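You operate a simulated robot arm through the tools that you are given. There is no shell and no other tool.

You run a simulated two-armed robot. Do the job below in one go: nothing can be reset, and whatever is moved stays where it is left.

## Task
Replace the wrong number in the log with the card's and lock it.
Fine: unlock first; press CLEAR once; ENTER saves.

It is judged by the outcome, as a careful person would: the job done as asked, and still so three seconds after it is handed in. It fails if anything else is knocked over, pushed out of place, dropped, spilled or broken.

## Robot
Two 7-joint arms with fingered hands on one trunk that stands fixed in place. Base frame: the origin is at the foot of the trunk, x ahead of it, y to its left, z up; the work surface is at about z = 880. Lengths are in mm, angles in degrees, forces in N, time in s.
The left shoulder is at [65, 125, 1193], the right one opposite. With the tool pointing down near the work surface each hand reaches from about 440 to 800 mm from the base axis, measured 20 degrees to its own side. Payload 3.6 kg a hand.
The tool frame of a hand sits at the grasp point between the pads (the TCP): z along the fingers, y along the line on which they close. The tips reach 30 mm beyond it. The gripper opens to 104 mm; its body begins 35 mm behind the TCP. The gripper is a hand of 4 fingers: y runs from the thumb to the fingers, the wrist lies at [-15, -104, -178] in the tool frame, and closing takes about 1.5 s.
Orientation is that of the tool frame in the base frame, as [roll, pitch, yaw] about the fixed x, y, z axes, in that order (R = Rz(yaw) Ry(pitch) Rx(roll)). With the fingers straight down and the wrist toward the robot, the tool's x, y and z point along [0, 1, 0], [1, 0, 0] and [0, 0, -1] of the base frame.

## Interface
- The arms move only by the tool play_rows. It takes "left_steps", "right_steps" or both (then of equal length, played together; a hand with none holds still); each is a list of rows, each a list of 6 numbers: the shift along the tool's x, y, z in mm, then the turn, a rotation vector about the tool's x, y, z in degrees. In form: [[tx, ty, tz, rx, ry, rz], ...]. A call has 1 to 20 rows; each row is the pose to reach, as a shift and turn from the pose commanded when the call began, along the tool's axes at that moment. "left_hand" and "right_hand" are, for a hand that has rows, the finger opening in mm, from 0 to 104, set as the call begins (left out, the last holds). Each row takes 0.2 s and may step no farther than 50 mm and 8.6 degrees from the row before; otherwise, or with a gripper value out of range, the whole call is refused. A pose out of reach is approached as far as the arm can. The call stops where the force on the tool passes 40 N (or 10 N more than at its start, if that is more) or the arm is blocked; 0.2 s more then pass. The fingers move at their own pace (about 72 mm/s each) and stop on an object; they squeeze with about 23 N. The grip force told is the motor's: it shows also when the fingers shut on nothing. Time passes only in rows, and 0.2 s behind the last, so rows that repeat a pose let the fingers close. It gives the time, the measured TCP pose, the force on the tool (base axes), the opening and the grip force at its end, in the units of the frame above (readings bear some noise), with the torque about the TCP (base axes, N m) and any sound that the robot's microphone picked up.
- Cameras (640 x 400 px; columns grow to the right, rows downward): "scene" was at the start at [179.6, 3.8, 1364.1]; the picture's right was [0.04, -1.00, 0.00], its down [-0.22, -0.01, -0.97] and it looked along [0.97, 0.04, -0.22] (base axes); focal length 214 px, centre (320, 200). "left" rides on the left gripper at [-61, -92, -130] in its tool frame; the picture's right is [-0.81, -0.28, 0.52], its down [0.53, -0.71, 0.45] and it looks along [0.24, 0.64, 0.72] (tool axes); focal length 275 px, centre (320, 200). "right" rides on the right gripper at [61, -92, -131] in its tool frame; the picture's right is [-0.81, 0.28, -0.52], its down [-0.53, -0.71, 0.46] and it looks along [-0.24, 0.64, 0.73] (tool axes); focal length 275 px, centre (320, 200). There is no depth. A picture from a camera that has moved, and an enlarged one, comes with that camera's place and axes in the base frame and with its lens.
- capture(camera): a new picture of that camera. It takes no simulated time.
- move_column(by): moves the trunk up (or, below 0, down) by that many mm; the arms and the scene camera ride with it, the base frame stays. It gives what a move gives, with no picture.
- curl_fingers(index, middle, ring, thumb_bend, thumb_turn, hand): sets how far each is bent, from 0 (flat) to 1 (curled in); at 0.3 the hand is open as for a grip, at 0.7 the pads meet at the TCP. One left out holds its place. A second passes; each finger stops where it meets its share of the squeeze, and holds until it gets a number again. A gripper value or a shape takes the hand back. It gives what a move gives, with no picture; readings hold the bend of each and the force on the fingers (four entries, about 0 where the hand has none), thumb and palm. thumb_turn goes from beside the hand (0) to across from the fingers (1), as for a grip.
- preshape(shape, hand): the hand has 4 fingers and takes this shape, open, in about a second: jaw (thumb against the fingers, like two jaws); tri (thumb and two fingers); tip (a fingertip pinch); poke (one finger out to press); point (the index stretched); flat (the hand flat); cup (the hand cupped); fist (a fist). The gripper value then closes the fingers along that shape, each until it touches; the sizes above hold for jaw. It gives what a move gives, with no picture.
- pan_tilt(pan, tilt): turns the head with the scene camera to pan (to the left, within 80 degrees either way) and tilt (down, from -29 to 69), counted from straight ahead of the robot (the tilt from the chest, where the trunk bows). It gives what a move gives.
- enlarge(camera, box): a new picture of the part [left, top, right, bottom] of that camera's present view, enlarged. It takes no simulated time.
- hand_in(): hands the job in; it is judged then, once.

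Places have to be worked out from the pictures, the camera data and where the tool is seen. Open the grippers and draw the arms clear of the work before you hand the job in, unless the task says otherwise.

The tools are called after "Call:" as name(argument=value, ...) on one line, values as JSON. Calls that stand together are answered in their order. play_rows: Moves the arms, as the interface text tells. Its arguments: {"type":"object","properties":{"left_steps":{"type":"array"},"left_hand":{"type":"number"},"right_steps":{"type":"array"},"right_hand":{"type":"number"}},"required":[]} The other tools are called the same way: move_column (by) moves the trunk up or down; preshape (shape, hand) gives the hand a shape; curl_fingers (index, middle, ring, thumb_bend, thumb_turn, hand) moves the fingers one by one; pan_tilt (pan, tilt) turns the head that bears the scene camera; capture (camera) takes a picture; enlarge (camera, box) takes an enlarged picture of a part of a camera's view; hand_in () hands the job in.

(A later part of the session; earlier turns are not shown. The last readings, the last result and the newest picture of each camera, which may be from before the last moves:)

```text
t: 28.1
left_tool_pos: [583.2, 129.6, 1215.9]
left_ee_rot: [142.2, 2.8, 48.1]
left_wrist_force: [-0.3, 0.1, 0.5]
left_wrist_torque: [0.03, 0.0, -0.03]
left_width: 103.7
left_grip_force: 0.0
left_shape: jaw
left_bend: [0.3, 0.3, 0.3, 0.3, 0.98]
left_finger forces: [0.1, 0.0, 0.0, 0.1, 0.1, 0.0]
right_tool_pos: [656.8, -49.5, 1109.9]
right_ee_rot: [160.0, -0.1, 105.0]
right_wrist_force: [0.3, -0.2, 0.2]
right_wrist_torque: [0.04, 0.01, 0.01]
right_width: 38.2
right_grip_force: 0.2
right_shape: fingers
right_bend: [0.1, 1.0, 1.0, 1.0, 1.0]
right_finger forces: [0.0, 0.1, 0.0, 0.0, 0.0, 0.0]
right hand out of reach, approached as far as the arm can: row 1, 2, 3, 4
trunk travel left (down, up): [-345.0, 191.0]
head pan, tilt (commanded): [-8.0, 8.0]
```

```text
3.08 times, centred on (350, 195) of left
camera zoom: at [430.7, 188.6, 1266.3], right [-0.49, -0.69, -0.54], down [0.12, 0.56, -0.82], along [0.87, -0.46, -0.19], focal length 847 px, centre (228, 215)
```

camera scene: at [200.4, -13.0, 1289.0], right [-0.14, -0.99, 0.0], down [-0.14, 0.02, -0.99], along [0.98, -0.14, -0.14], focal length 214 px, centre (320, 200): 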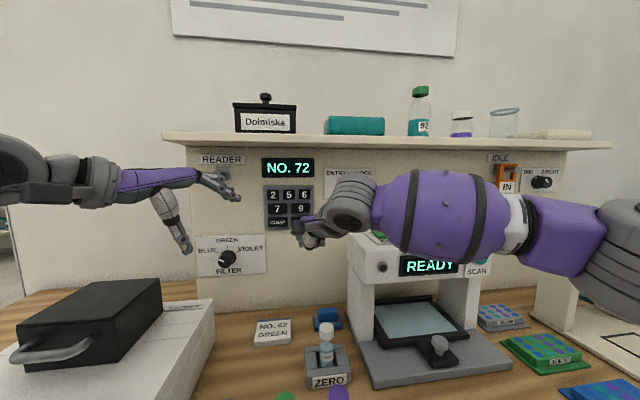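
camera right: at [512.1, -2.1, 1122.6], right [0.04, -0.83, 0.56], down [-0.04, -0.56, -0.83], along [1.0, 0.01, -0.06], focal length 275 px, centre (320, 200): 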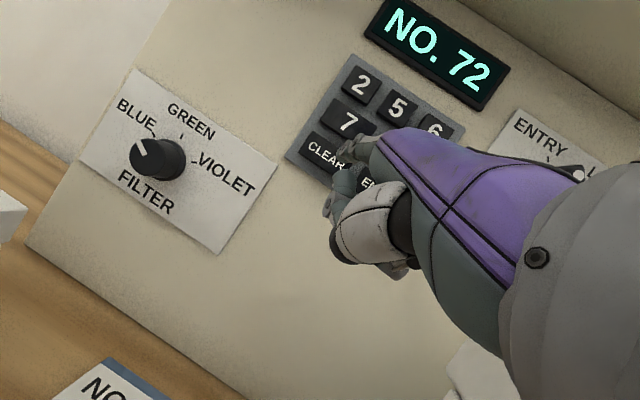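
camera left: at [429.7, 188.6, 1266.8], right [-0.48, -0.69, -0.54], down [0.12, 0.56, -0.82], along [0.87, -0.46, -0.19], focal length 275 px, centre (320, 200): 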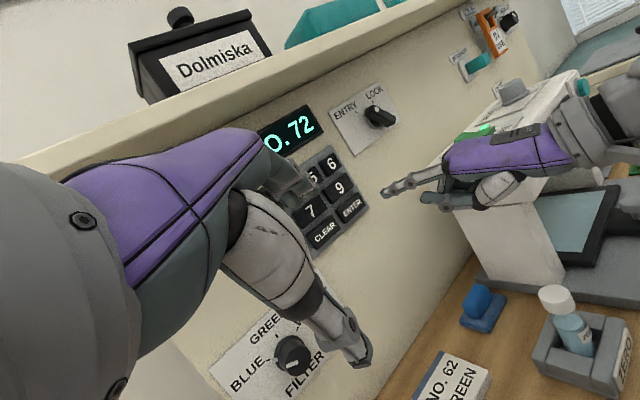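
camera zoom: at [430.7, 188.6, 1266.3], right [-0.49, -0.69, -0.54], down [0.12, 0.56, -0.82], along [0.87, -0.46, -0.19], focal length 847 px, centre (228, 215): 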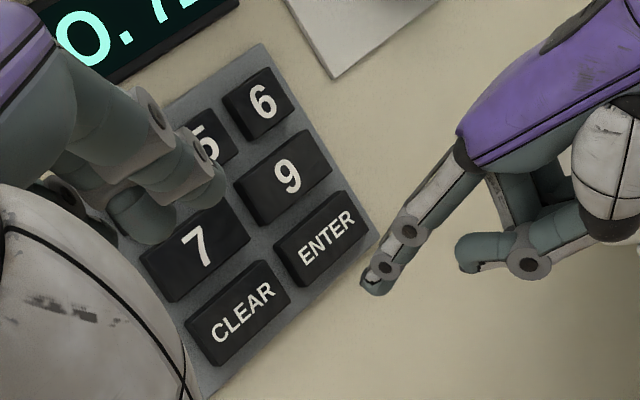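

Nose-down shortens the leftward reach, so CLEAR and "2" (left half of the keypad) are better done with the left hand, and "6", ENTER and the selector with the right. I'll raise and park the right hand to the right, where its camera can watch, and shape the left hand to point.

Call:
play_rows(right_steps=[[5, -8, -31, -8.3, 0, 0], [10, -16, -62, -16.6, 0, 0], [14.8, -24.4, -94, -25, 0, 0], [-28.7, -35.4, -98, -25, 0, 0], [-72.2, -46.3, -102, -25, 0, 0], [-72.2, -46.3, -102, -25, 0, 0]])

Call:
curl_fingers(hand="left", index=0.1, middle=1, ring=1, thumb_bend=1, thumb_turn=1)

Call:
capture(camera="scene")

Call:
capture(camera="right")

```text
t: 29.5
left_tool_pos: [583.4, 130.6, 1215.9]
left_ee_rot: [142.1, 2.9, 48.1]
left_wrist_force: [0.5, 0.0, 0.1]
left_wrist_torque: [-0.01, -0.01, -0.03]
left_width: 103.8
left_grip_force: 0.1
left_shape: jaw
left_bend: [0.3, 0.3, 0.3, 0.3, 0.98]
left_finger forces: [0.1, 0.1, 0.0, 0.0, 0.1, 0.1]
right_tool_pos: [598.8, -140.2, 1187.0]
right_ee_rot: [135.0, 0.0, 105.0]
right_wrist_force: [0.3, 0.2, 0.4]
right_wrist_torque: [-0.02, 0.02, -0.01]
right_width: 38.3
right_grip_force: 0.0
right_shape: fingers
right_bend: [0.1, 1.0, 1.0, 1.0, 1.0]
right_finger forces: [0.0, 0.0, 0.0, 0.1, 0.0, 0.1]
trunk travel left (down, up): [-345.0, 191.0]
head pan, tilt (commanded): [-8.0, 8.0]
```

```text
t: 30.5
left_tool_pos: [582.7, 131.3, 1216.6]
left_ee_rot: [142.1, 2.9, 48.0]
left_wrist_force: [0.6, -1.2, -1.0]
left_wrist_torque: [-0.01, -0.05, 0.01]
left_width: 38.1
left_grip_force: 0.0
left_shape: fingers
left_bend: [0.1, 1.0, 1.0, 1.0, 1.0]
left_finger forces: [0.0, 0.1, 0.0, 0.0, 0.0, 0.0]
right_tool_pos: [598.0, -139.9, 1186.9]
right_ee_rot: [135.0, 0.0, 104.9]
right_wrist_force: [0.3, -0.7, 0.3]
right_wrist_torque: [0.0, 0.0, 0.01]
right_width: 38.3
right_grip_force: 0.1
right_shape: fingers
right_bend: [0.1, 1.0, 1.0, 1.0, 1.0]
right_finger forces: [0.0, 0.0, 0.0, 0.1, 0.1, 0.1]
trunk travel left (down, up): [-345.0, 191.0]
head pan, tilt (commanded): [-8.0, 8.0]
```

```text
taken
camera scene: at [199.8, -13.1, 1289.1], right [-0.14, -0.99, 0.0], down [-0.14, 0.02, -0.99], along [0.98, -0.14, -0.14], focal length 214 px, centre (320, 200)
```

scene: 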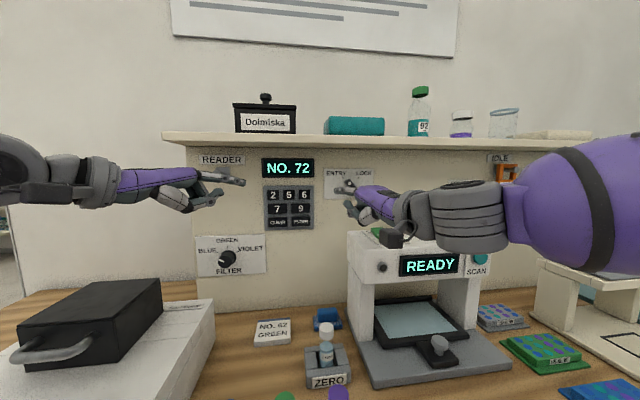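

```text
taken
camera right: at [431.0, -122.5, 1213.9], right [0.04, -0.83, 0.56], down [-0.04, -0.56, -0.83], along [1.0, 0.01, -0.06], focal length 275 px, centre (320, 200)
```

right: 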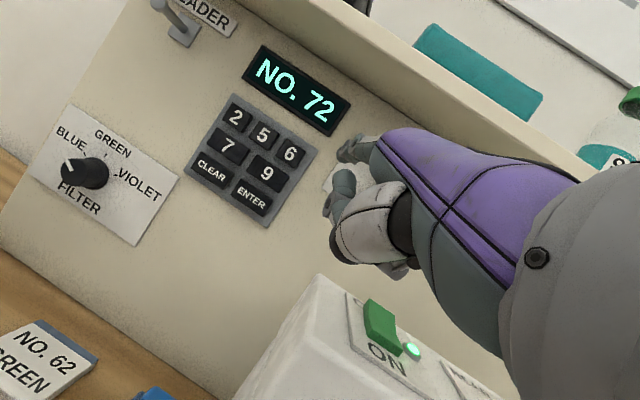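

The left index is out now and the right camera has a clear view of the keypad. I'll bring the left hand down to ~57 mm in front of CLEAR, yawed 30° toward the right.

Call:
play_rows(left_steps=[[3.5, 1.6, 32.6, -1.6, 1.9, -1.5], [7, 3.3, 65.2, -3.1, 3.8, -3.1], [10.6, 4.9, 97.8, -4.7, 5.7, -4.6], [14.2, 6.6, 130.3, -6.2, 7.6, -6.2], [17.7, 8.2, 162.9, -7.8, 9.5, -7.7], [17.7, 8.2, 162.9, -7.8, 9.5, -7.7]])

Call:
capture(camera="scene")

Call:
enlarge(camera="scene", box=[220, 150, 348, 250])

Call:
capture(camera="right")

Call:
capture(camera="left")

```text
t: 31.9
left_tool_pos: [670.4, 66.9, 1090.8]
left_ee_rot: [134.8, 0.9, 60.1]
left_wrist_force: [-0.4, 0.6, 0.4]
left_wrist_torque: [-0.04, -0.04, -0.03]
left_width: 38.2
left_grip_force: 0.1
left_shape: fingers
left_bend: [0.1, 1.0, 1.0, 1.0, 1.0]
left_finger forces: [0.0, 0.0, 0.1, 0.1, 0.0, 0.0]
right_tool_pos: [599.1, -140.1, 1187.1]
right_ee_rot: [134.9, 0.0, 104.8]
right_wrist_force: [-0.4, -0.4, 0.5]
right_wrist_torque: [-0.01, 0.01, 0.01]
right_width: 38.3
right_grip_force: 0.1
right_shape: fingers
right_bend: [0.1, 1.0, 1.0, 1.0, 1.0]
right_finger forces: [0.0, 0.0, 0.0, 0.1, 0.0, 0.0]
trunk travel left (down, up): [-345.0, 191.0]
head pan, tilt (commanded): [-8.0, 8.0]
```

```text
taken
camera scene: at [199.5, -13.0, 1289.2], right [-0.14, -0.99, 0.0], down [-0.14, 0.02, -0.99], along [0.98, -0.14, -0.14], focal length 214 px, centre (320, 200)
```

scene: 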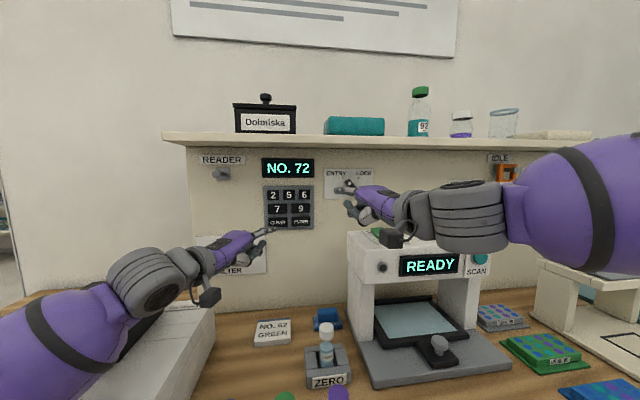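

```text
4.00 times, centred on (284, 200) of scene
camera zoom: at [199.5, -13.0, 1289.2], right [-0.14, -0.99, 0.0], down [-0.14, 0.02, -0.99], along [0.98, -0.14, -0.14], focal length 858 px, centre (464, 200)
```

zoom: 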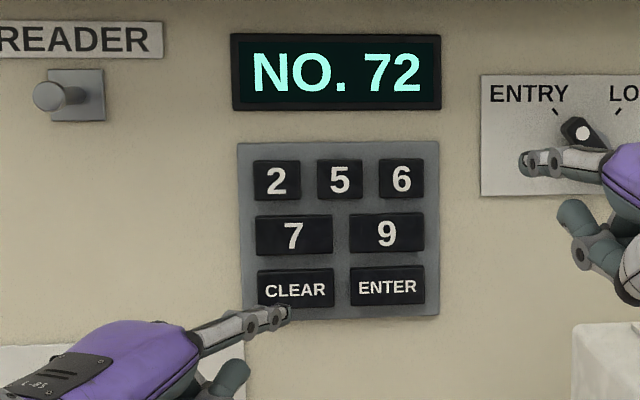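

```text
taken
camera right: at [430.7, -122.3, 1214.1], right [0.04, -0.83, 0.56], down [-0.04, -0.56, -0.83], along [1.0, 0.01, -0.06], focal length 275 px, centre (320, 200)
```

right: 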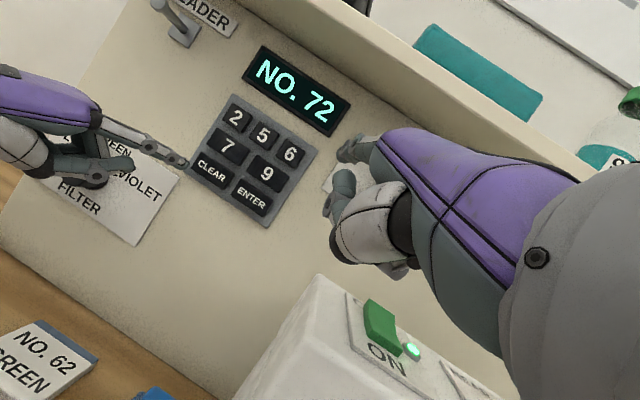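

```text
taken
camera left: at [503.6, 92.6, 1117.6], right [-0.26, -0.8, -0.55], down [0.1, 0.54, -0.83], along [0.96, -0.27, -0.05], focal length 275 px, centre (320, 200)
```

left: 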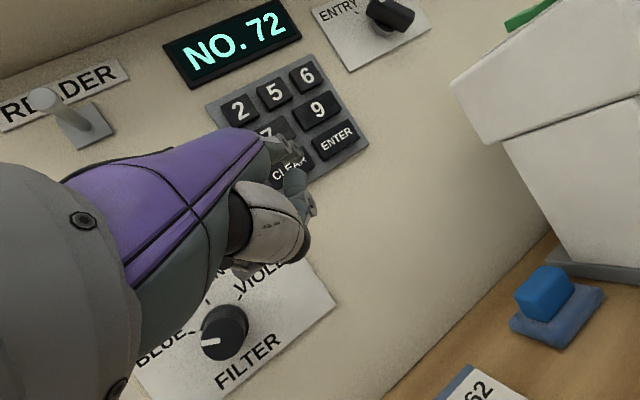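

The left tip is at (723, 22, 1147), right on the CLEAR axis. Advancing 46 mm straight toward the wall to stop ~12 mm short.

Call:
play_rows(left_steps=[[7.7, 9.4, 9.4, 0, 0, 0], [15.3, 18.8, 18.8, 0, 0, 0], [23, 28.2, 28.2, 0, 0, 0], [23, 28.2, 28.2, 0, 0, 0]])

Call:
enlarge(camera="scene", box=[240, 150, 340, 240])

Call:
enlarge(camera="right", box=[140, 80, 320, 240])

```text
t: 32.9
left_tool_pos: [716.1, 67.6, 1093.0]
left_ee_rot: [134.7, 0.7, 60.1]
left_wrist_force: [0.1, 0.0, 0.4]
left_wrist_torque: [-0.02, 0.0, 0.01]
left_width: 38.0
left_grip_force: 0.1
left_shape: fingers
left_bend: [0.1, 1.0, 1.0, 1.0, 1.0]
left_finger forces: [0.1, 0.0, 0.0, 0.0, 0.0, 0.0]
right_tool_pos: [597.1, -141.4, 1188.1]
right_ee_rot: [134.9, -0.1, 105.0]
right_wrist_force: [0.4, 0.2, 0.1]
right_wrist_torque: [-0.01, -0.02, -0.02]
right_width: 38.5
right_grip_force: 0.0
right_shape: fingers
right_bend: [0.1, 1.0, 1.0, 1.0, 1.0]
right_finger forces: [0.1, 0.0, 0.1, 0.0, 0.0, 0.1]
trunk travel left (down, up): [-345.0, 191.0]
head pan, tilt (commanded): [-8.0, 8.0]
```

```text
4.44 times, centred on (290, 195) of scene
camera zoom: at [199.7, -13.0, 1289.2], right [-0.14, -0.99, 0.0], down [-0.14, 0.02, -0.99], along [0.98, -0.14, -0.14], focal length 953 px, centre (453, 222)
```

zoom: 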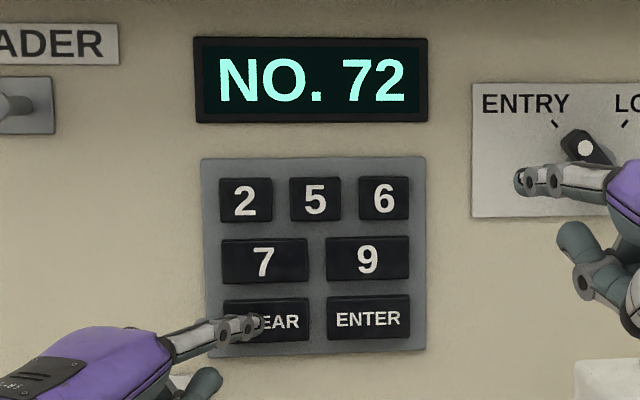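

```text
2.50 times, centred on (230, 160) of right
camera zoom: at [430.9, -122.4, 1214.0], right [0.04, -0.83, 0.56], down [-0.04, -0.56, -0.83], along [1.0, 0.01, -0.06], focal length 688 px, centre (545, 300)
```

zoom: 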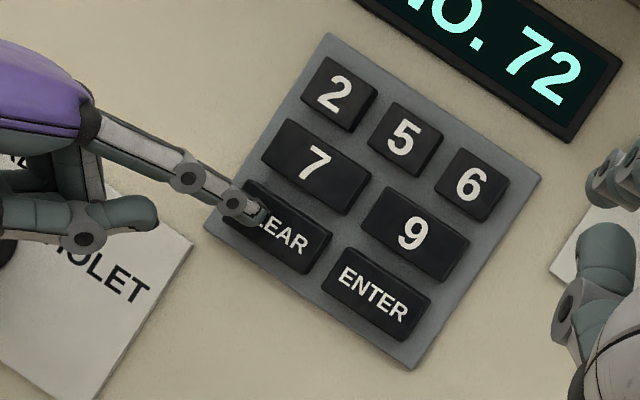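

The tip overlaps the CLEAR key as intended, ~11 mm off its face. I'll press forward in small steps, watching force and the display.

Call:
play_rows(left_steps=[[2.5, 3.1, 3.1, 0, 0, 0], [5, 6.1, 6.1, 0, 0, 0], [6.5, 8, 8, 0, 0, 0], [7.5, 9.2, 9.2, 0, 0, 0]])

Call:
enlarge(camera="scene", box=[240, 150, 340, 240])

Call:
enlarge(camera="right", box=[140, 80, 320, 240])

```text
t: 33.9
left_tool_pos: [730.9, 68.2, 1093.9]
left_ee_rot: [134.7, 0.7, 60.1]
left_wrist_force: [-7.1, 0.6, -1.2]
left_wrist_torque: [-0.05, -0.37, -0.2]
left_width: 37.6
left_grip_force: 3.4
left_shape: fingers
left_bend: [0.1, 1.0, 1.0, 1.0, 1.0]
left_finger forces: [7.2, 0.1, 0.0, 0.1, 0.0, 0.0]
right_tool_pos: [598.0, -141.4, 1188.1]
right_ee_rot: [134.9, 0.0, 104.9]
right_wrist_force: [-0.8, 0.7, -0.2]
right_wrist_torque: [-0.03, 0.02, 0.01]
right_width: 38.3
right_grip_force: 0.0
right_shape: fingers
right_bend: [0.1, 1.0, 1.0, 1.0, 1.0]
right_finger forces: [0.1, 0.0, 0.0, 0.0, 0.0, 0.1]
trunk travel left (down, up): [-345.0, 191.0]
head pan, tilt (commanded): [-8.0, 8.0]
heard: click
```

```text
4.44 times, centred on (290, 195) of scene
camera zoom: at [198.6, -12.8, 1289.3], right [-0.14, -0.99, 0.0], down [-0.14, 0.02, -0.99], along [0.98, -0.14, -0.14], focal length 953 px, centre (453, 222)
```

zoom: 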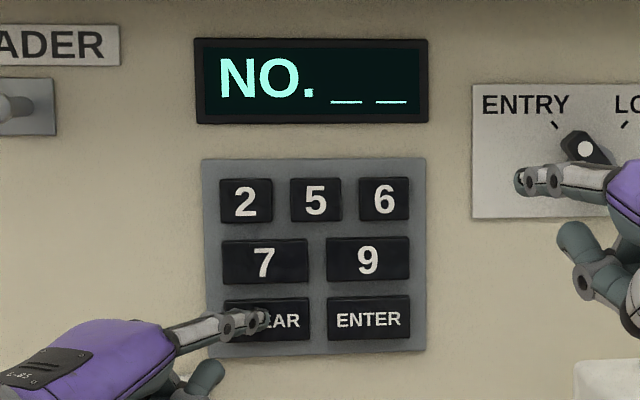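

```text
2.50 times, centred on (230, 160) of right
camera zoom: at [429.9, -122.2, 1214.3], right [0.04, -0.83, 0.56], down [-0.04, -0.56, -0.83], along [1.0, 0.01, -0.05], focal length 688 px, centre (545, 300)
```

zoom: 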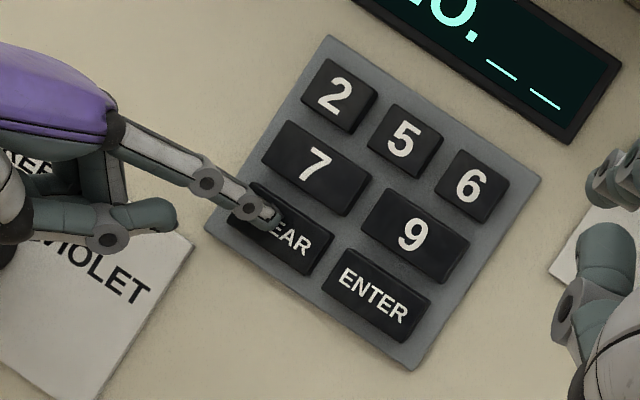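

CLEAR registered once (a click; display NO. _ _). I'll withdraw the left finger straight back and then bring the right finger in front of "6".

Call:
play_rows(left_steps=[[-10, -12.2, -12.2, 0, 0, 0], [-20, -24.5, -24.5, 0, 0, 0], [-30, -36.7, -36.7, 0, 0, 0], [-30, -36.7, -36.7, 0, 0, 0]])

Call:
play_rows(right_steps=[[12.7, 15.6, 24.7, 0, 0, 0], [25.5, 31.2, 49.3, 0, 0, 0], [38.2, 46.8, 74, 0, 0, 0], [38.2, 46.8, 74, 0, 0, 0]])

Call:
capture(camera="scene")

Call:
enlarge(camera="scene", box=[240, 150, 340, 240])

Call:
capture(camera="left")

Call:
capture(camera="right")

```text
t: 34.9
left_tool_pos: [670.2, 69.6, 1092.1]
left_ee_rot: [134.6, 0.9, 60.2]
left_wrist_force: [-0.2, -0.5, -0.2]
left_wrist_torque: [-0.02, 0.0, 0.0]
left_width: 38.3
left_grip_force: 0.1
left_shape: fingers
left_bend: [0.1, 1.0, 1.0, 1.0, 1.0]
left_finger forces: [0.0, 0.1, 0.1, 0.0, 0.0, 0.1]
right_tool_pos: [599.8, -140.9, 1188.2]
right_ee_rot: [135.0, 0.0, 105.0]
right_wrist_force: [0.0, 0.5, 0.2]
right_wrist_torque: [0.0, 0.0, -0.04]
right_width: 38.3
right_grip_force: 0.1
right_shape: fingers
right_bend: [0.1, 1.0, 1.0, 1.0, 1.0]
right_finger forces: [0.0, 0.0, 0.1, 0.0, 0.0, 0.0]
trunk travel left (down, up): [-345.0, 191.0]
head pan, tilt (commanded): [-8.0, 8.0]
```

```text
t: 35.9
left_tool_pos: [670.8, 67.8, 1092.8]
left_ee_rot: [134.6, 0.7, 60.2]
left_wrist_force: [-0.3, -0.5, -0.2]
left_wrist_torque: [0.03, 0.01, 0.0]
left_width: 38.0
left_grip_force: 0.0
left_shape: fingers
left_bend: [0.1, 1.0, 1.0, 1.0, 1.0]
left_finger forces: [0.0, 0.1, 0.0, 0.0, 0.1, 0.0]
right_tool_pos: [671.5, -83.2, 1168.8]
right_ee_rot: [134.9, -0.1, 105.0]
right_wrist_force: [-0.3, -0.8, -0.4]
right_wrist_torque: [0.03, 0.02, 0.0]
right_width: 38.7
right_grip_force: 0.1
right_shape: fingers
right_bend: [0.1, 1.0, 1.0, 1.0, 1.0]
right_finger forces: [0.0, 0.0, 0.1, 0.0, 0.0, 0.0]
trunk travel left (down, up): [-345.0, 191.0]
head pan, tilt (commanded): [-8.0, 8.0]
```

```text
taken
camera scene: at [199.4, -13.5, 1289.2], right [-0.14, -0.99, 0.0], down [-0.14, 0.02, -0.99], along [0.98, -0.14, -0.14], focal length 214 px, centre (320, 200)
```

scene: 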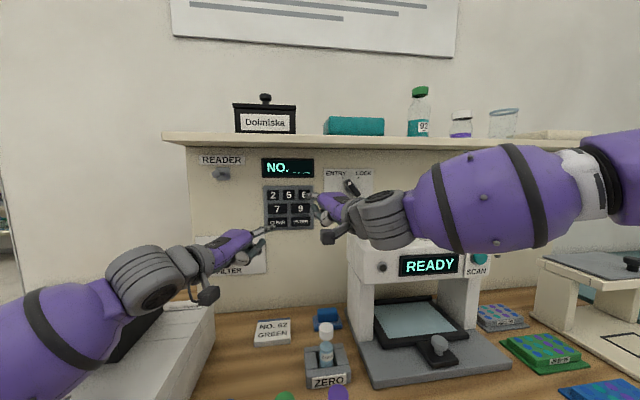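

```text
4.44 times, centred on (290, 195) of scene
camera zoom: at [199.4, -13.5, 1289.2], right [-0.14, -0.99, 0.0], down [-0.14, 0.02, -0.99], along [0.98, -0.14, -0.14], focal length 953 px, centre (453, 222)
```

zoom: 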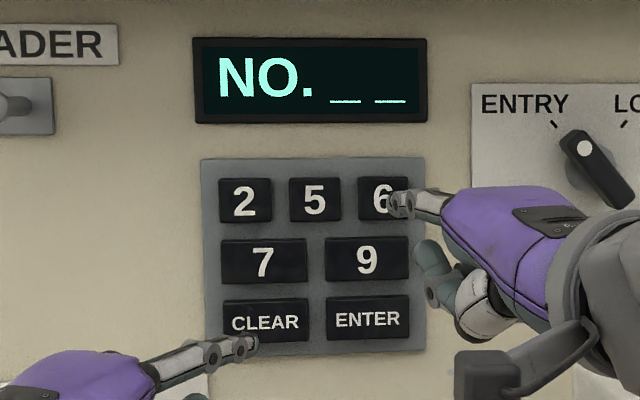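

```text
taken
camera left: at [503.7, 93.9, 1120.5], right [-0.26, -0.8, -0.55], down [0.1, 0.54, -0.83], along [0.96, -0.27, -0.06], focal length 275 px, centre (320, 200)
```

left: 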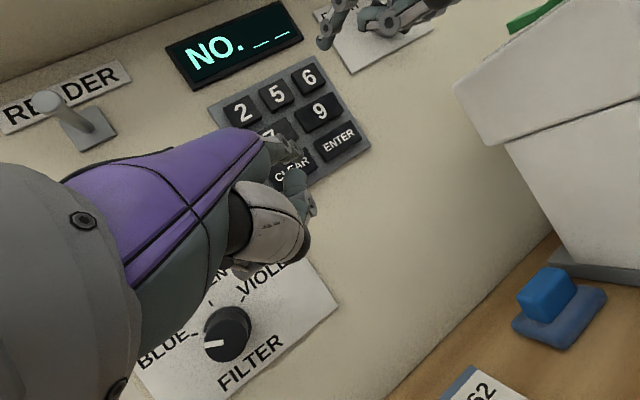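

```text
taken
camera right: at [504.1, -64.9, 1195.4], right [0.04, -0.83, 0.56], down [-0.04, -0.56, -0.83], along [1.0, 0.01, -0.06], focal length 275 px, centre (320, 200)
```

right: 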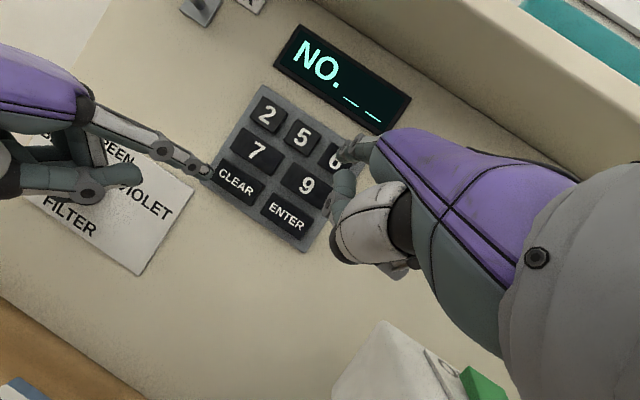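

The right tip is at (736, −55, 1224), lined up with "6" (−52, 1223.5). Advancing 34 mm with a 3 mm correction left, then checking.

Call:
play_rows(right_steps=[[-2, 7.9, 7.9, 0, 0, 0], [-4, 15.8, 15.8, 0, 0, 0], [-5.9, 23.8, 23.8, 0, 0, 0], [-5.9, 23.8, 23.8, 0, 0, 0]])

Call:
enlarge(camera="scene", box=[240, 150, 340, 240])

Call:
enlarge(camera="left", box=[200, 0, 420, 180])

Call:
enlarge(camera="right", box=[240, 60, 420, 220])

```text
t: 36.9
left_tool_pos: [669.0, 67.6, 1093.0]
left_ee_rot: [134.7, 0.8, 60.2]
left_wrist_force: [0.6, -0.3, -0.2]
left_wrist_torque: [-0.03, 0.0, -0.02]
left_width: 38.3
left_grip_force: 0.1
left_shape: fingers
left_bend: [0.1, 1.0, 1.0, 1.0, 1.0]
left_finger forces: [0.0, 0.0, 0.0, 0.0, 0.0, 0.0]
right_tool_pos: [704.8, -77.9, 1168.1]
right_ee_rot: [134.8, 0.0, 105.0]
right_wrist_force: [0.7, 0.4, -1.3]
right_wrist_torque: [-0.01, 0.05, 0.03]
right_width: 38.3
right_grip_force: 0.0
right_shape: fingers
right_bend: [0.1, 1.0, 1.0, 1.0, 1.0]
right_finger forces: [0.0, 0.0, 0.1, 0.0, 0.0, 0.0]
trunk travel left (down, up): [-345.0, 191.0]
head pan, tilt (commanded): [-8.0, 8.0]
```

```text
4.44 times, centred on (290, 195) of scene
camera zoom: at [199.5, -13.0, 1289.2], right [-0.14, -0.99, 0.0], down [-0.14, 0.02, -0.99], along [0.98, -0.14, -0.14], focal length 953 px, centre (453, 222)
```

zoom: 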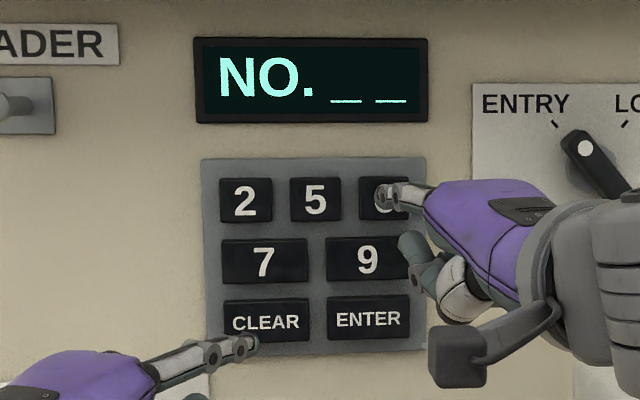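

```text
2.22 times, centred on (310, 90) of left
camera zoom: at [503.9, 94.2, 1120.3], right [-0.26, -0.8, -0.55], down [0.1, 0.54, -0.83], along [0.96, -0.27, -0.06], focal length 612 px, centre (342, 444)
```

zoom: 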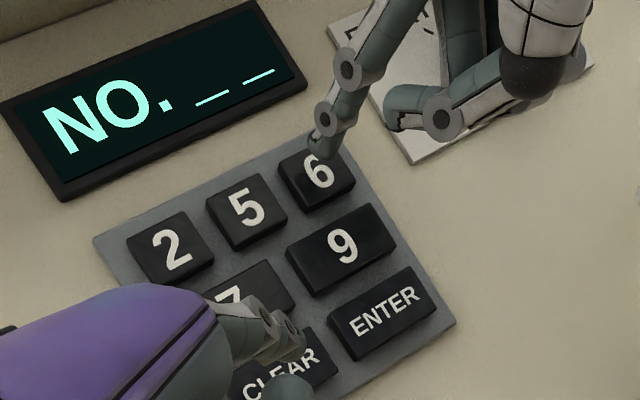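

```text
2.50 times, centred on (330, 140) of right
camera zoom: at [537.2, -59.8, 1195.6], right [0.04, -0.83, 0.56], down [-0.04, -0.56, -0.83], along [1.0, 0.01, -0.06], focal length 688 px, centre (295, 350)
```

zoom: 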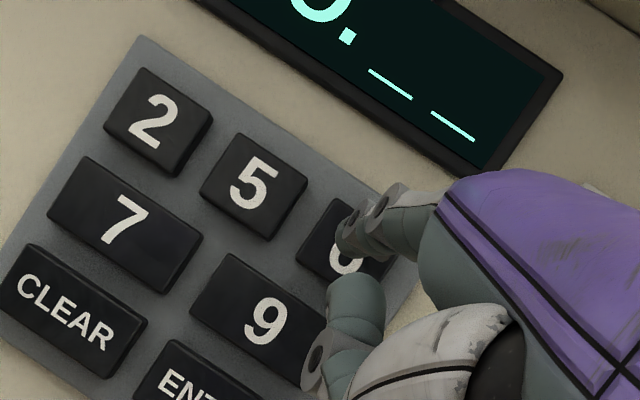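

The tip is centred over "6" (~11 mm off). Pressing forward 15 mm in steps.

Call:
play_rows(right_steps=[[-1.3, 3.4, 3.4, 0, 0, 0], [-2.6, 6.8, 6.8, 0, 0, 0], [-3.4, 8.9, 8.9, 0, 0, 0], [-3.9, 10.2, 10.2, 0, 0, 0]])

Call:
enlarge(camera="scene", box=[240, 150, 340, 240])

Call:
enlarge(camera="left", box=[200, 0, 420, 180])

```text
t: 37.9
left_tool_pos: [670.7, 68.8, 1092.9]
left_ee_rot: [134.7, 0.8, 60.1]
left_wrist_force: [0.0, 0.3, -0.6]
left_wrist_torque: [-0.01, 0.0, -0.01]
left_width: 37.9
left_grip_force: 0.0
left_shape: fingers
left_bend: [0.1, 1.0, 1.0, 1.0, 1.0]
left_finger forces: [0.0, 0.0, 0.0, 0.1, 0.1, 0.0]
right_tool_pos: [719.4, -77.0, 1169.8]
right_ee_rot: [134.9, 0.0, 104.9]
right_wrist_force: [-2.7, -0.3, 0.8]
right_wrist_torque: [0.02, -0.2, 0.02]
right_width: 38.4
right_grip_force: 1.7
right_shape: fingers
right_bend: [0.1, 1.0, 1.0, 1.0, 1.0]
right_finger forces: [3.4, 0.1, 0.0, 0.1, 0.0, 0.1]
trunk travel left (down, up): [-345.0, 191.0]
head pan, tilt (commanded): [-8.0, 8.0]
heard: click
```

```text
4.44 times, centred on (290, 195) of scene
camera zoom: at [199.2, -13.2, 1289.2], right [-0.14, -0.99, 0.0], down [-0.14, 0.02, -0.99], along [0.98, -0.14, -0.14], focal length 953 px, centre (453, 222)
```

zoom: 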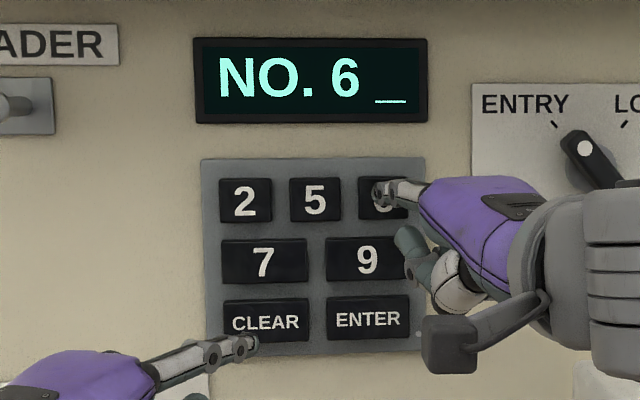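

```text
2.22 times, centred on (310, 90) of left
camera zoom: at [503.6, 94.1, 1120.5], right [-0.26, -0.8, -0.55], down [0.1, 0.54, -0.83], along [0.96, -0.27, -0.06], focal length 612 px, centre (342, 444)
```

zoom: 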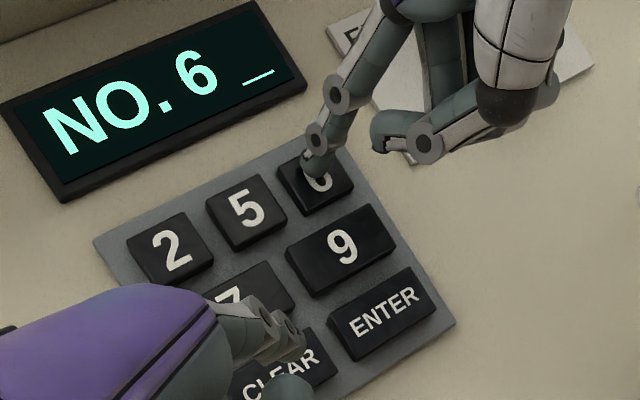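

"6" registered: NO. 6 _. I'll withdraw the right finger and park it to the right, then raise the left finger in front of "2".

Call:
play_rows(right_steps=[[5.2, -13.7, -13.7, 0, 0, 0], [15.5, -41, -41, 0, 0, 0], [0, -60, -73, 0, 0, 0], [-30, -80, -105.5, 0, 0, 0], [-30, -80, -105.5, 0, 0, 0]])

Call:
play_rows(left_steps=[[4.7, 19, -16.8, 0, 0, 0], [9.5, 38, -33.6, 0, 0, 0], [14.2, 56.9, -50.5, 0, 0, 0], [14.2, 56.9, -50.5, 0, 0, 0]])

Call:
capture(camera="scene")

Call:
enlarge(camera="scene", box=[230, 150, 330, 240])

Call:
capture(camera="right")

```text
t: 39.1
left_tool_pos: [672.3, 69.1, 1092.9]
left_ee_rot: [134.8, 0.8, 60.2]
left_wrist_force: [-0.9, 0.3, 0.2]
left_wrist_torque: [-0.01, 0.0, 0.01]
left_width: 37.7
left_grip_force: 0.1
left_shape: fingers
left_bend: [0.1, 1.0, 1.0, 1.0, 1.0]
left_finger forces: [0.0, 0.0, 0.1, 0.1, 0.1, 0.0]
right_tool_pos: [604.0, -144.1, 1188.2]
right_ee_rot: [135.0, 0.0, 105.0]
right_wrist_force: [0.0, -0.8, 0.7]
right_wrist_torque: [0.01, -0.03, 0.04]
right_width: 38.5
right_grip_force: 0.0
right_shape: fingers
right_bend: [0.1, 1.0, 1.0, 1.0, 1.0]
right_finger forces: [0.0, 0.1, 0.0, 0.1, 0.0, 0.1]
trunk travel left (down, up): [-345.0, 191.0]
head pan, tilt (commanded): [-8.0, 8.0]
```

```text
t: 40.1
left_tool_pos: [682.1, 79.2, 1168.7]
left_ee_rot: [134.8, 0.7, 60.2]
left_wrist_force: [-0.3, 0.7, -0.8]
left_wrist_torque: [-0.04, 0.0, 0.0]
left_width: 37.9
left_grip_force: 0.1
left_shape: fingers
left_bend: [0.1, 1.0, 1.0, 1.0, 1.0]
left_finger forces: [0.1, 0.0, 0.1, 0.1, 0.0, 0.1]
right_tool_pos: [604.0, -142.6, 1188.8]
right_ee_rot: [135.0, 0.0, 105.0]
right_wrist_force: [0.2, -0.4, 0.0]
right_wrist_torque: [-0.01, 0.03, 0.0]
right_width: 38.4
right_grip_force: 0.2
right_shape: fingers
right_bend: [0.1, 1.0, 1.0, 1.0, 1.0]
right_finger forces: [0.1, 0.0, 0.0, 0.0, 0.0, 0.1]
trunk travel left (down, up): [-345.0, 191.0]
head pan, tilt (commanded): [-8.0, 8.0]
```

```text
taken
camera scene: at [199.9, -13.0, 1289.1], right [-0.14, -0.99, 0.0], down [-0.14, 0.02, -0.99], along [0.98, -0.14, -0.14], focal length 214 px, centre (320, 200)
```

scene: 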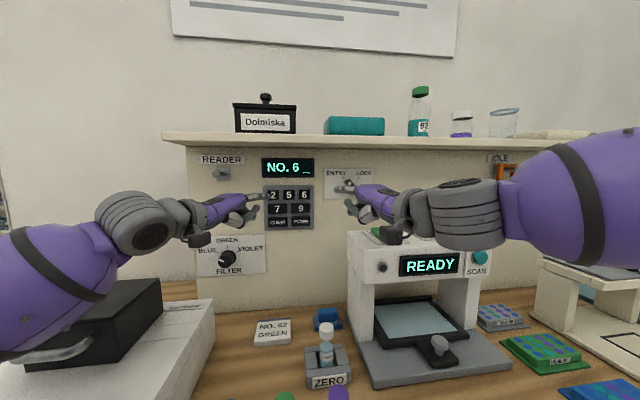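

```text
4.44 times, centred on (280, 195) of scene
camera zoom: at [199.9, -13.0, 1289.1], right [-0.14, -0.99, 0.0], down [-0.14, 0.02, -0.99], along [0.98, -0.14, -0.14], focal length 953 px, centre (498, 222)
```

zoom: 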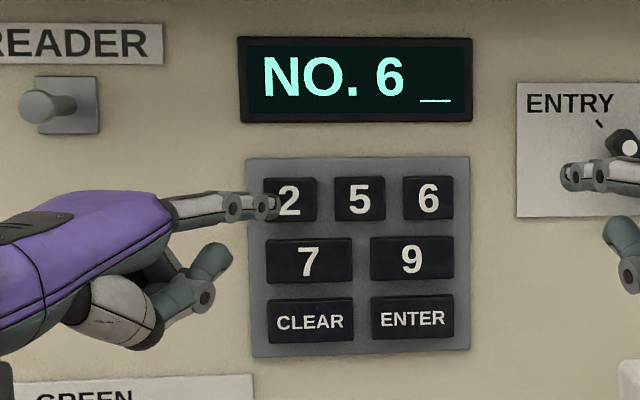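

```text
taken
camera right: at [436.6, -124.5, 1215.6], right [0.04, -0.83, 0.56], down [-0.04, -0.56, -0.83], along [1.0, 0.01, -0.06], focal length 275 px, centre (320, 200)
```

right: 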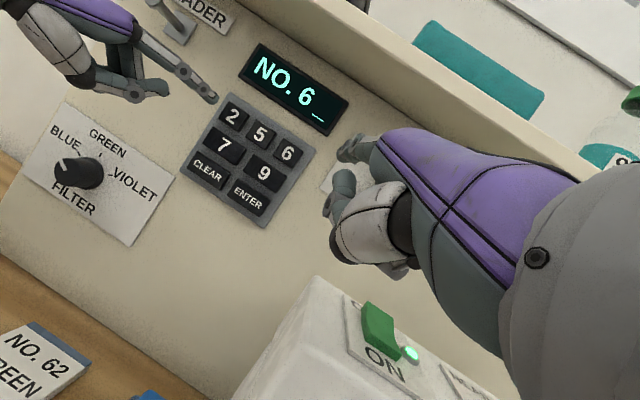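

The left tip is at about (740, 34, 1223), lined up with "2". Advancing 28 mm and checking.

Call:
play_rows(left_steps=[[6.2, 8.9, 8.9, 0, 0, 0], [12.3, 17.9, 17.9, 0, 0, 0], [12.3, 17.9, 17.9, 0, 0, 0]])

Call:
enlarge(camera="scene", box=[230, 150, 330, 240])

Call:
enlarge(camera="right", box=[130, 40, 310, 200])

Call:
capture(camera="left")

```text
t: 40.9
left_tool_pos: [710.3, 77.1, 1170.3]
left_ee_rot: [134.8, 0.8, 60.1]
left_wrist_force: [-0.1, 0.3, -0.7]
left_wrist_torque: [0.01, 0.05, 0.03]
left_width: 38.1
left_grip_force: 0.1
left_shape: fingers
left_bend: [0.1, 1.0, 1.0, 1.0, 1.0]
left_finger forces: [0.0, 0.0, 0.0, 0.0, 0.1, 0.0]
right_tool_pos: [604.0, -143.3, 1188.5]
right_ee_rot: [134.9, 0.0, 104.8]
right_wrist_force: [0.2, 0.4, 0.0]
right_wrist_torque: [0.01, 0.0, 0.01]
right_width: 38.4
right_grip_force: 0.0
right_shape: fingers
right_bend: [0.1, 1.0, 1.0, 1.0, 1.0]
right_finger forces: [0.0, 0.1, 0.0, 0.0, 0.1, 0.1]
trunk travel left (down, up): [-345.0, 191.0]
head pan, tilt (commanded): [-8.0, 8.0]
```

```text
4.44 times, centred on (280, 195) of scene
camera zoom: at [199.7, -13.1, 1289.2], right [-0.14, -0.99, 0.0], down [-0.14, 0.02, -0.99], along [0.98, -0.14, -0.14], focal length 953 px, centre (498, 222)
```

zoom: 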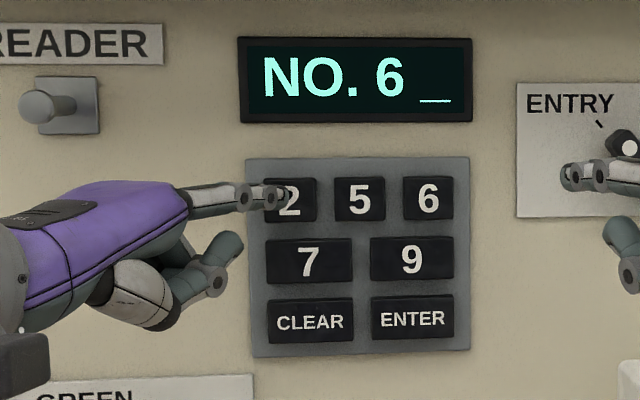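

```text
2.50 times, centred on (220, 120) of right
camera zoom: at [436.4, -124.5, 1215.7], right [0.04, -0.83, 0.56], down [-0.04, -0.56, -0.83], along [1.0, 0.01, -0.06], focal length 688 px, centre (570, 400)
```

zoom: 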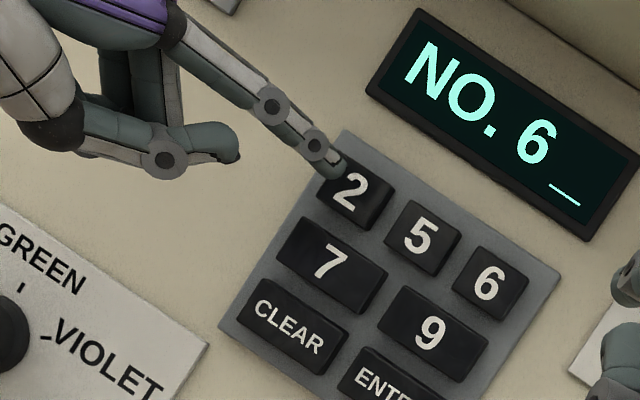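

```text
taken
camera left: at [543.6, 102.7, 1197.7], right [-0.26, -0.8, -0.55], down [0.1, 0.54, -0.83], along [0.96, -0.27, -0.06], focal length 275 px, centre (320, 200)
```

left: 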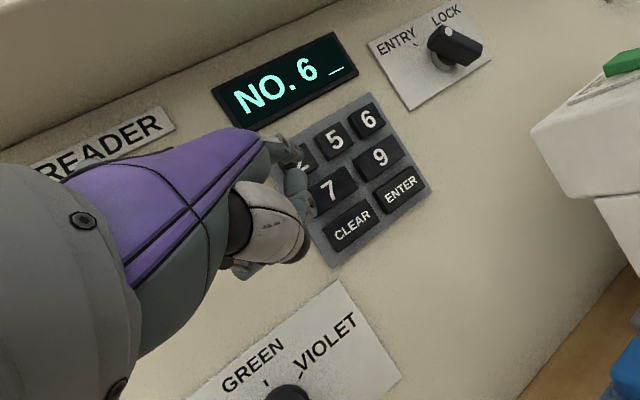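

The finger is over "2" with ~16 mm to go. Pressing 20 mm forward in steps, matching the depth that clicked before.

Call:
play_rows(left_steps=[[3.5, 4.3, 4.3, 0, 0, 0], [7, 8.6, 8.6, 0, 0, 0], [8.8, 10.7, 10.7, 0, 0, 0], [10.3, 12.6, 12.6, 0, 0, 0]])

Call:
enlarge(camera="scene", box=[230, 150, 330, 240])

Call:
enlarge(camera="right", box=[130, 40, 310, 200])

```text
t: 41.9
left_tool_pos: [729.0, 76.0, 1169.0]
left_ee_rot: [134.7, 0.7, 60.1]
left_wrist_force: [-4.3, -0.1, 0.0]
left_wrist_torque: [-0.04, -0.21, -0.11]
left_width: 37.9
left_grip_force: 2.7
left_shape: fingers
left_bend: [0.1, 1.0, 1.0, 1.0, 1.0]
left_finger forces: [4.8, 0.0, 0.0, 0.1, 0.0, 0.1]
right_tool_pos: [603.1, -142.9, 1190.1]
right_ee_rot: [134.9, 0.0, 104.8]
right_wrist_force: [-0.4, -0.4, -0.9]
right_wrist_torque: [-0.01, 0.02, -0.01]
right_width: 38.5
right_grip_force: 0.1
right_shape: fingers
right_bend: [0.1, 1.0, 1.0, 1.0, 1.0]
right_finger forces: [0.0, 0.1, 0.0, 0.0, 0.0, 0.0]
trunk travel left (down, up): [-345.0, 191.0]
head pan, tilt (commanded): [-8.0, 8.0]
heard: click
```

```text
4.44 times, centred on (280, 195) of scene
camera zoom: at [198.9, -12.9, 1289.3], right [-0.14, -0.99, 0.0], down [-0.14, 0.02, -0.99], along [0.98, -0.14, -0.14], focal length 953 px, centre (498, 222)
```

zoom: 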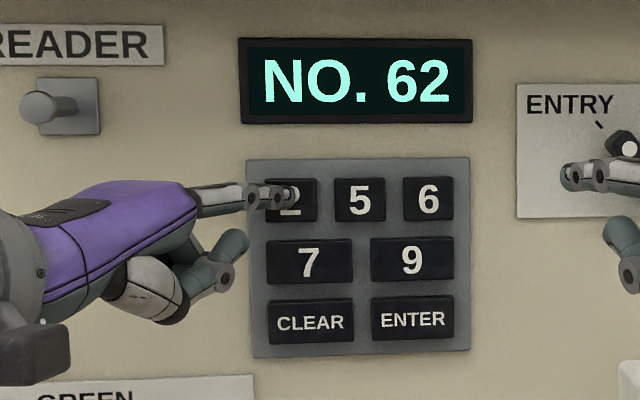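

```text
2.50 times, centred on (220, 120) of right
camera zoom: at [435.6, -124.4, 1216.0], right [0.04, -0.83, 0.56], down [-0.04, -0.56, -0.83], along [1.0, 0.01, -0.05], focal length 688 px, centre (570, 400)
```

zoom: 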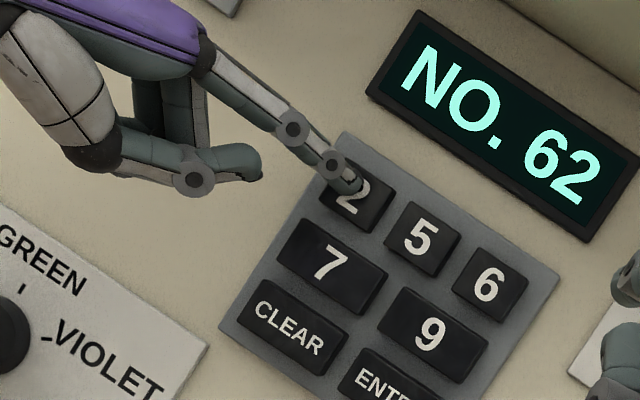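

The log shows NO. 62. I'll back the left finger away, then bring the right hand left and down in front of ENTER (yaw reduced to 8° to keep the wrist clear of the scanner).

Call:
play_rows(left_steps=[[-10, -12.2, -12.2, 0, 0, 0], [-30, -36.7, -36.7, 0, 0, 0], [-12.7, -43.8, -43.8, 0, 0, 0], [-12.7, -43.8, -43.8, 0, 0, 0]])

Call:
play_rows(right_steps=[[38.7, 7.3, 7.3, 0, -2.5, 2.5], [77.3, 14.6, 14.6, 0, -4.95, 4.95], [72, 6, 51.2, 0, -4.95, 4.95], [66.6, -2.7, 87.9, 0, -4.95, 4.95], [61.3, -11.3, 124.5, 0, -4.95, 4.95], [61.3, -11.3, 124.5, 0, -4.95, 4.95]])

Call:
capture(camera="scene")

Call:
enlarge(camera="scene", box=[240, 150, 340, 240])

Call:
capture(camera="left")

Call:
capture(camera="right")

```text
t: 42.9
left_tool_pos: [673.4, 96.8, 1166.3]
left_ee_rot: [134.7, 0.9, 60.1]
left_wrist_force: [-0.2, 0.3, -0.9]
left_wrist_torque: [0.0, 0.02, -0.01]
left_width: 38.5
left_grip_force: 0.1
left_shape: fingers
left_bend: [0.1, 1.0, 1.0, 1.0, 1.0]
left_finger forces: [0.1, 0.1, 0.0, 0.0, 0.1, 0.0]
right_tool_pos: [604.1, -142.6, 1189.1]
right_ee_rot: [134.9, 0.0, 104.9]
right_wrist_force: [-0.5, -0.1, -1.0]
right_wrist_torque: [0.0, -0.02, 0.03]
right_width: 38.2
right_grip_force: 0.1
right_shape: fingers
right_bend: [0.1, 1.0, 1.0, 1.0, 1.0]
right_finger forces: [0.1, 0.0, 0.0, 0.0, 0.0, 0.0]
trunk travel left (down, up): [-345.0, 191.0]
head pan, tilt (commanded): [-8.0, 8.0]
```

```text
t: 44.3
left_tool_pos: [672.4, 96.5, 1166.5]
left_ee_rot: [134.8, 0.8, 60.3]
left_wrist_force: [0.4, 0.1, -0.4]
left_wrist_torque: [0.0, -0.02, 0.02]
left_width: 38.1
left_grip_force: 0.0
left_shape: fingers
left_bend: [0.1, 1.0, 1.0, 1.0, 1.0]
left_finger forces: [0.0, 0.0, 0.1, 0.0, 0.0, 0.0]
right_tool_pos: [661.4, -59.3, 1091.1]
right_ee_rot: [135.0, 0.0, 97.9]
right_wrist_force: [0.9, 0.4, -0.1]
right_wrist_torque: [0.01, 0.0, 0.01]
right_width: 38.5
right_grip_force: 0.1
right_shape: fingers
right_bend: [0.1, 1.0, 1.0, 1.0, 1.0]
right_finger forces: [0.0, 0.1, 0.0, 0.0, 0.0, 0.0]
trunk travel left (down, up): [-345.0, 191.0]
head pan, tilt (commanded): [-8.0, 8.0]
```

```text
taken
camera scene: at [199.4, -12.9, 1289.3], right [-0.14, -0.99, 0.0], down [-0.14, 0.02, -0.99], along [0.98, -0.14, -0.14], focal length 214 px, centre (320, 200)
```

scene: 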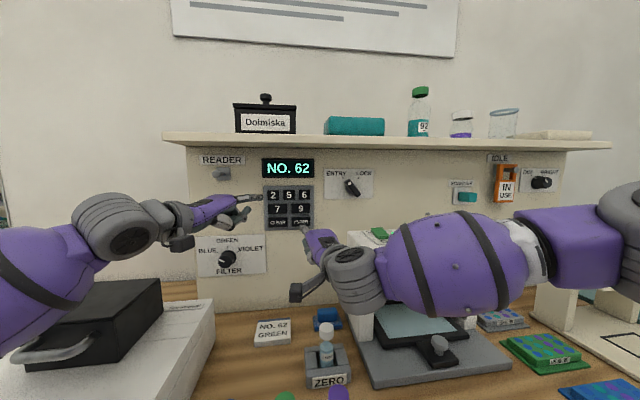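

```text
4.44 times, centred on (290, 195) of scene
camera zoom: at [199.4, -12.9, 1289.3], right [-0.14, -0.99, 0.0], down [-0.14, 0.02, -0.99], along [0.98, -0.14, -0.14], focal length 953 px, centre (453, 222)
```

zoom: 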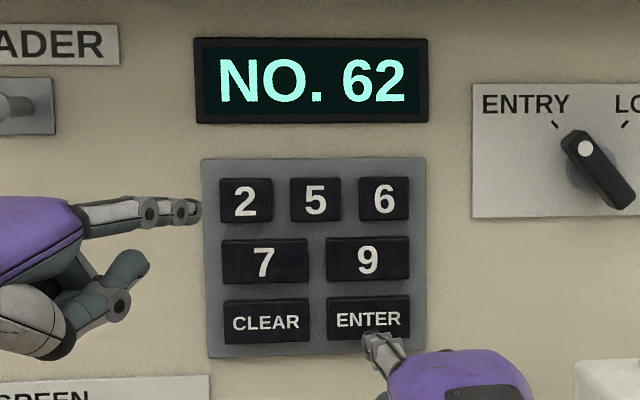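

```text
taken
camera left: at [505.9, 122.8, 1194.6], right [-0.26, -0.8, -0.55], down [0.1, 0.54, -0.83], along [0.96, -0.27, -0.06], focal length 275 px, centre (320, 200)
```

left: 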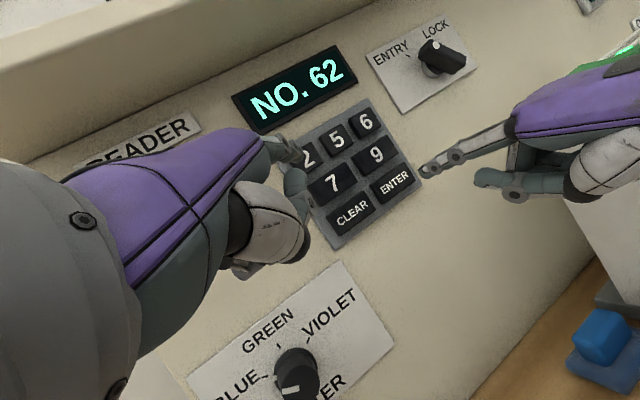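

```text
taken
camera right: at [497.6, -20.9, 1117.9], right [-0.06, -0.83, 0.56], down [-0.11, -0.55, -0.83], along [0.99, -0.11, -0.06], focal length 275 px, centre (320, 200)
```

right: 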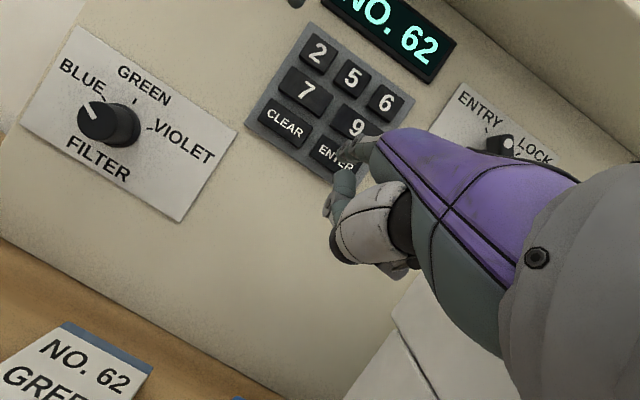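

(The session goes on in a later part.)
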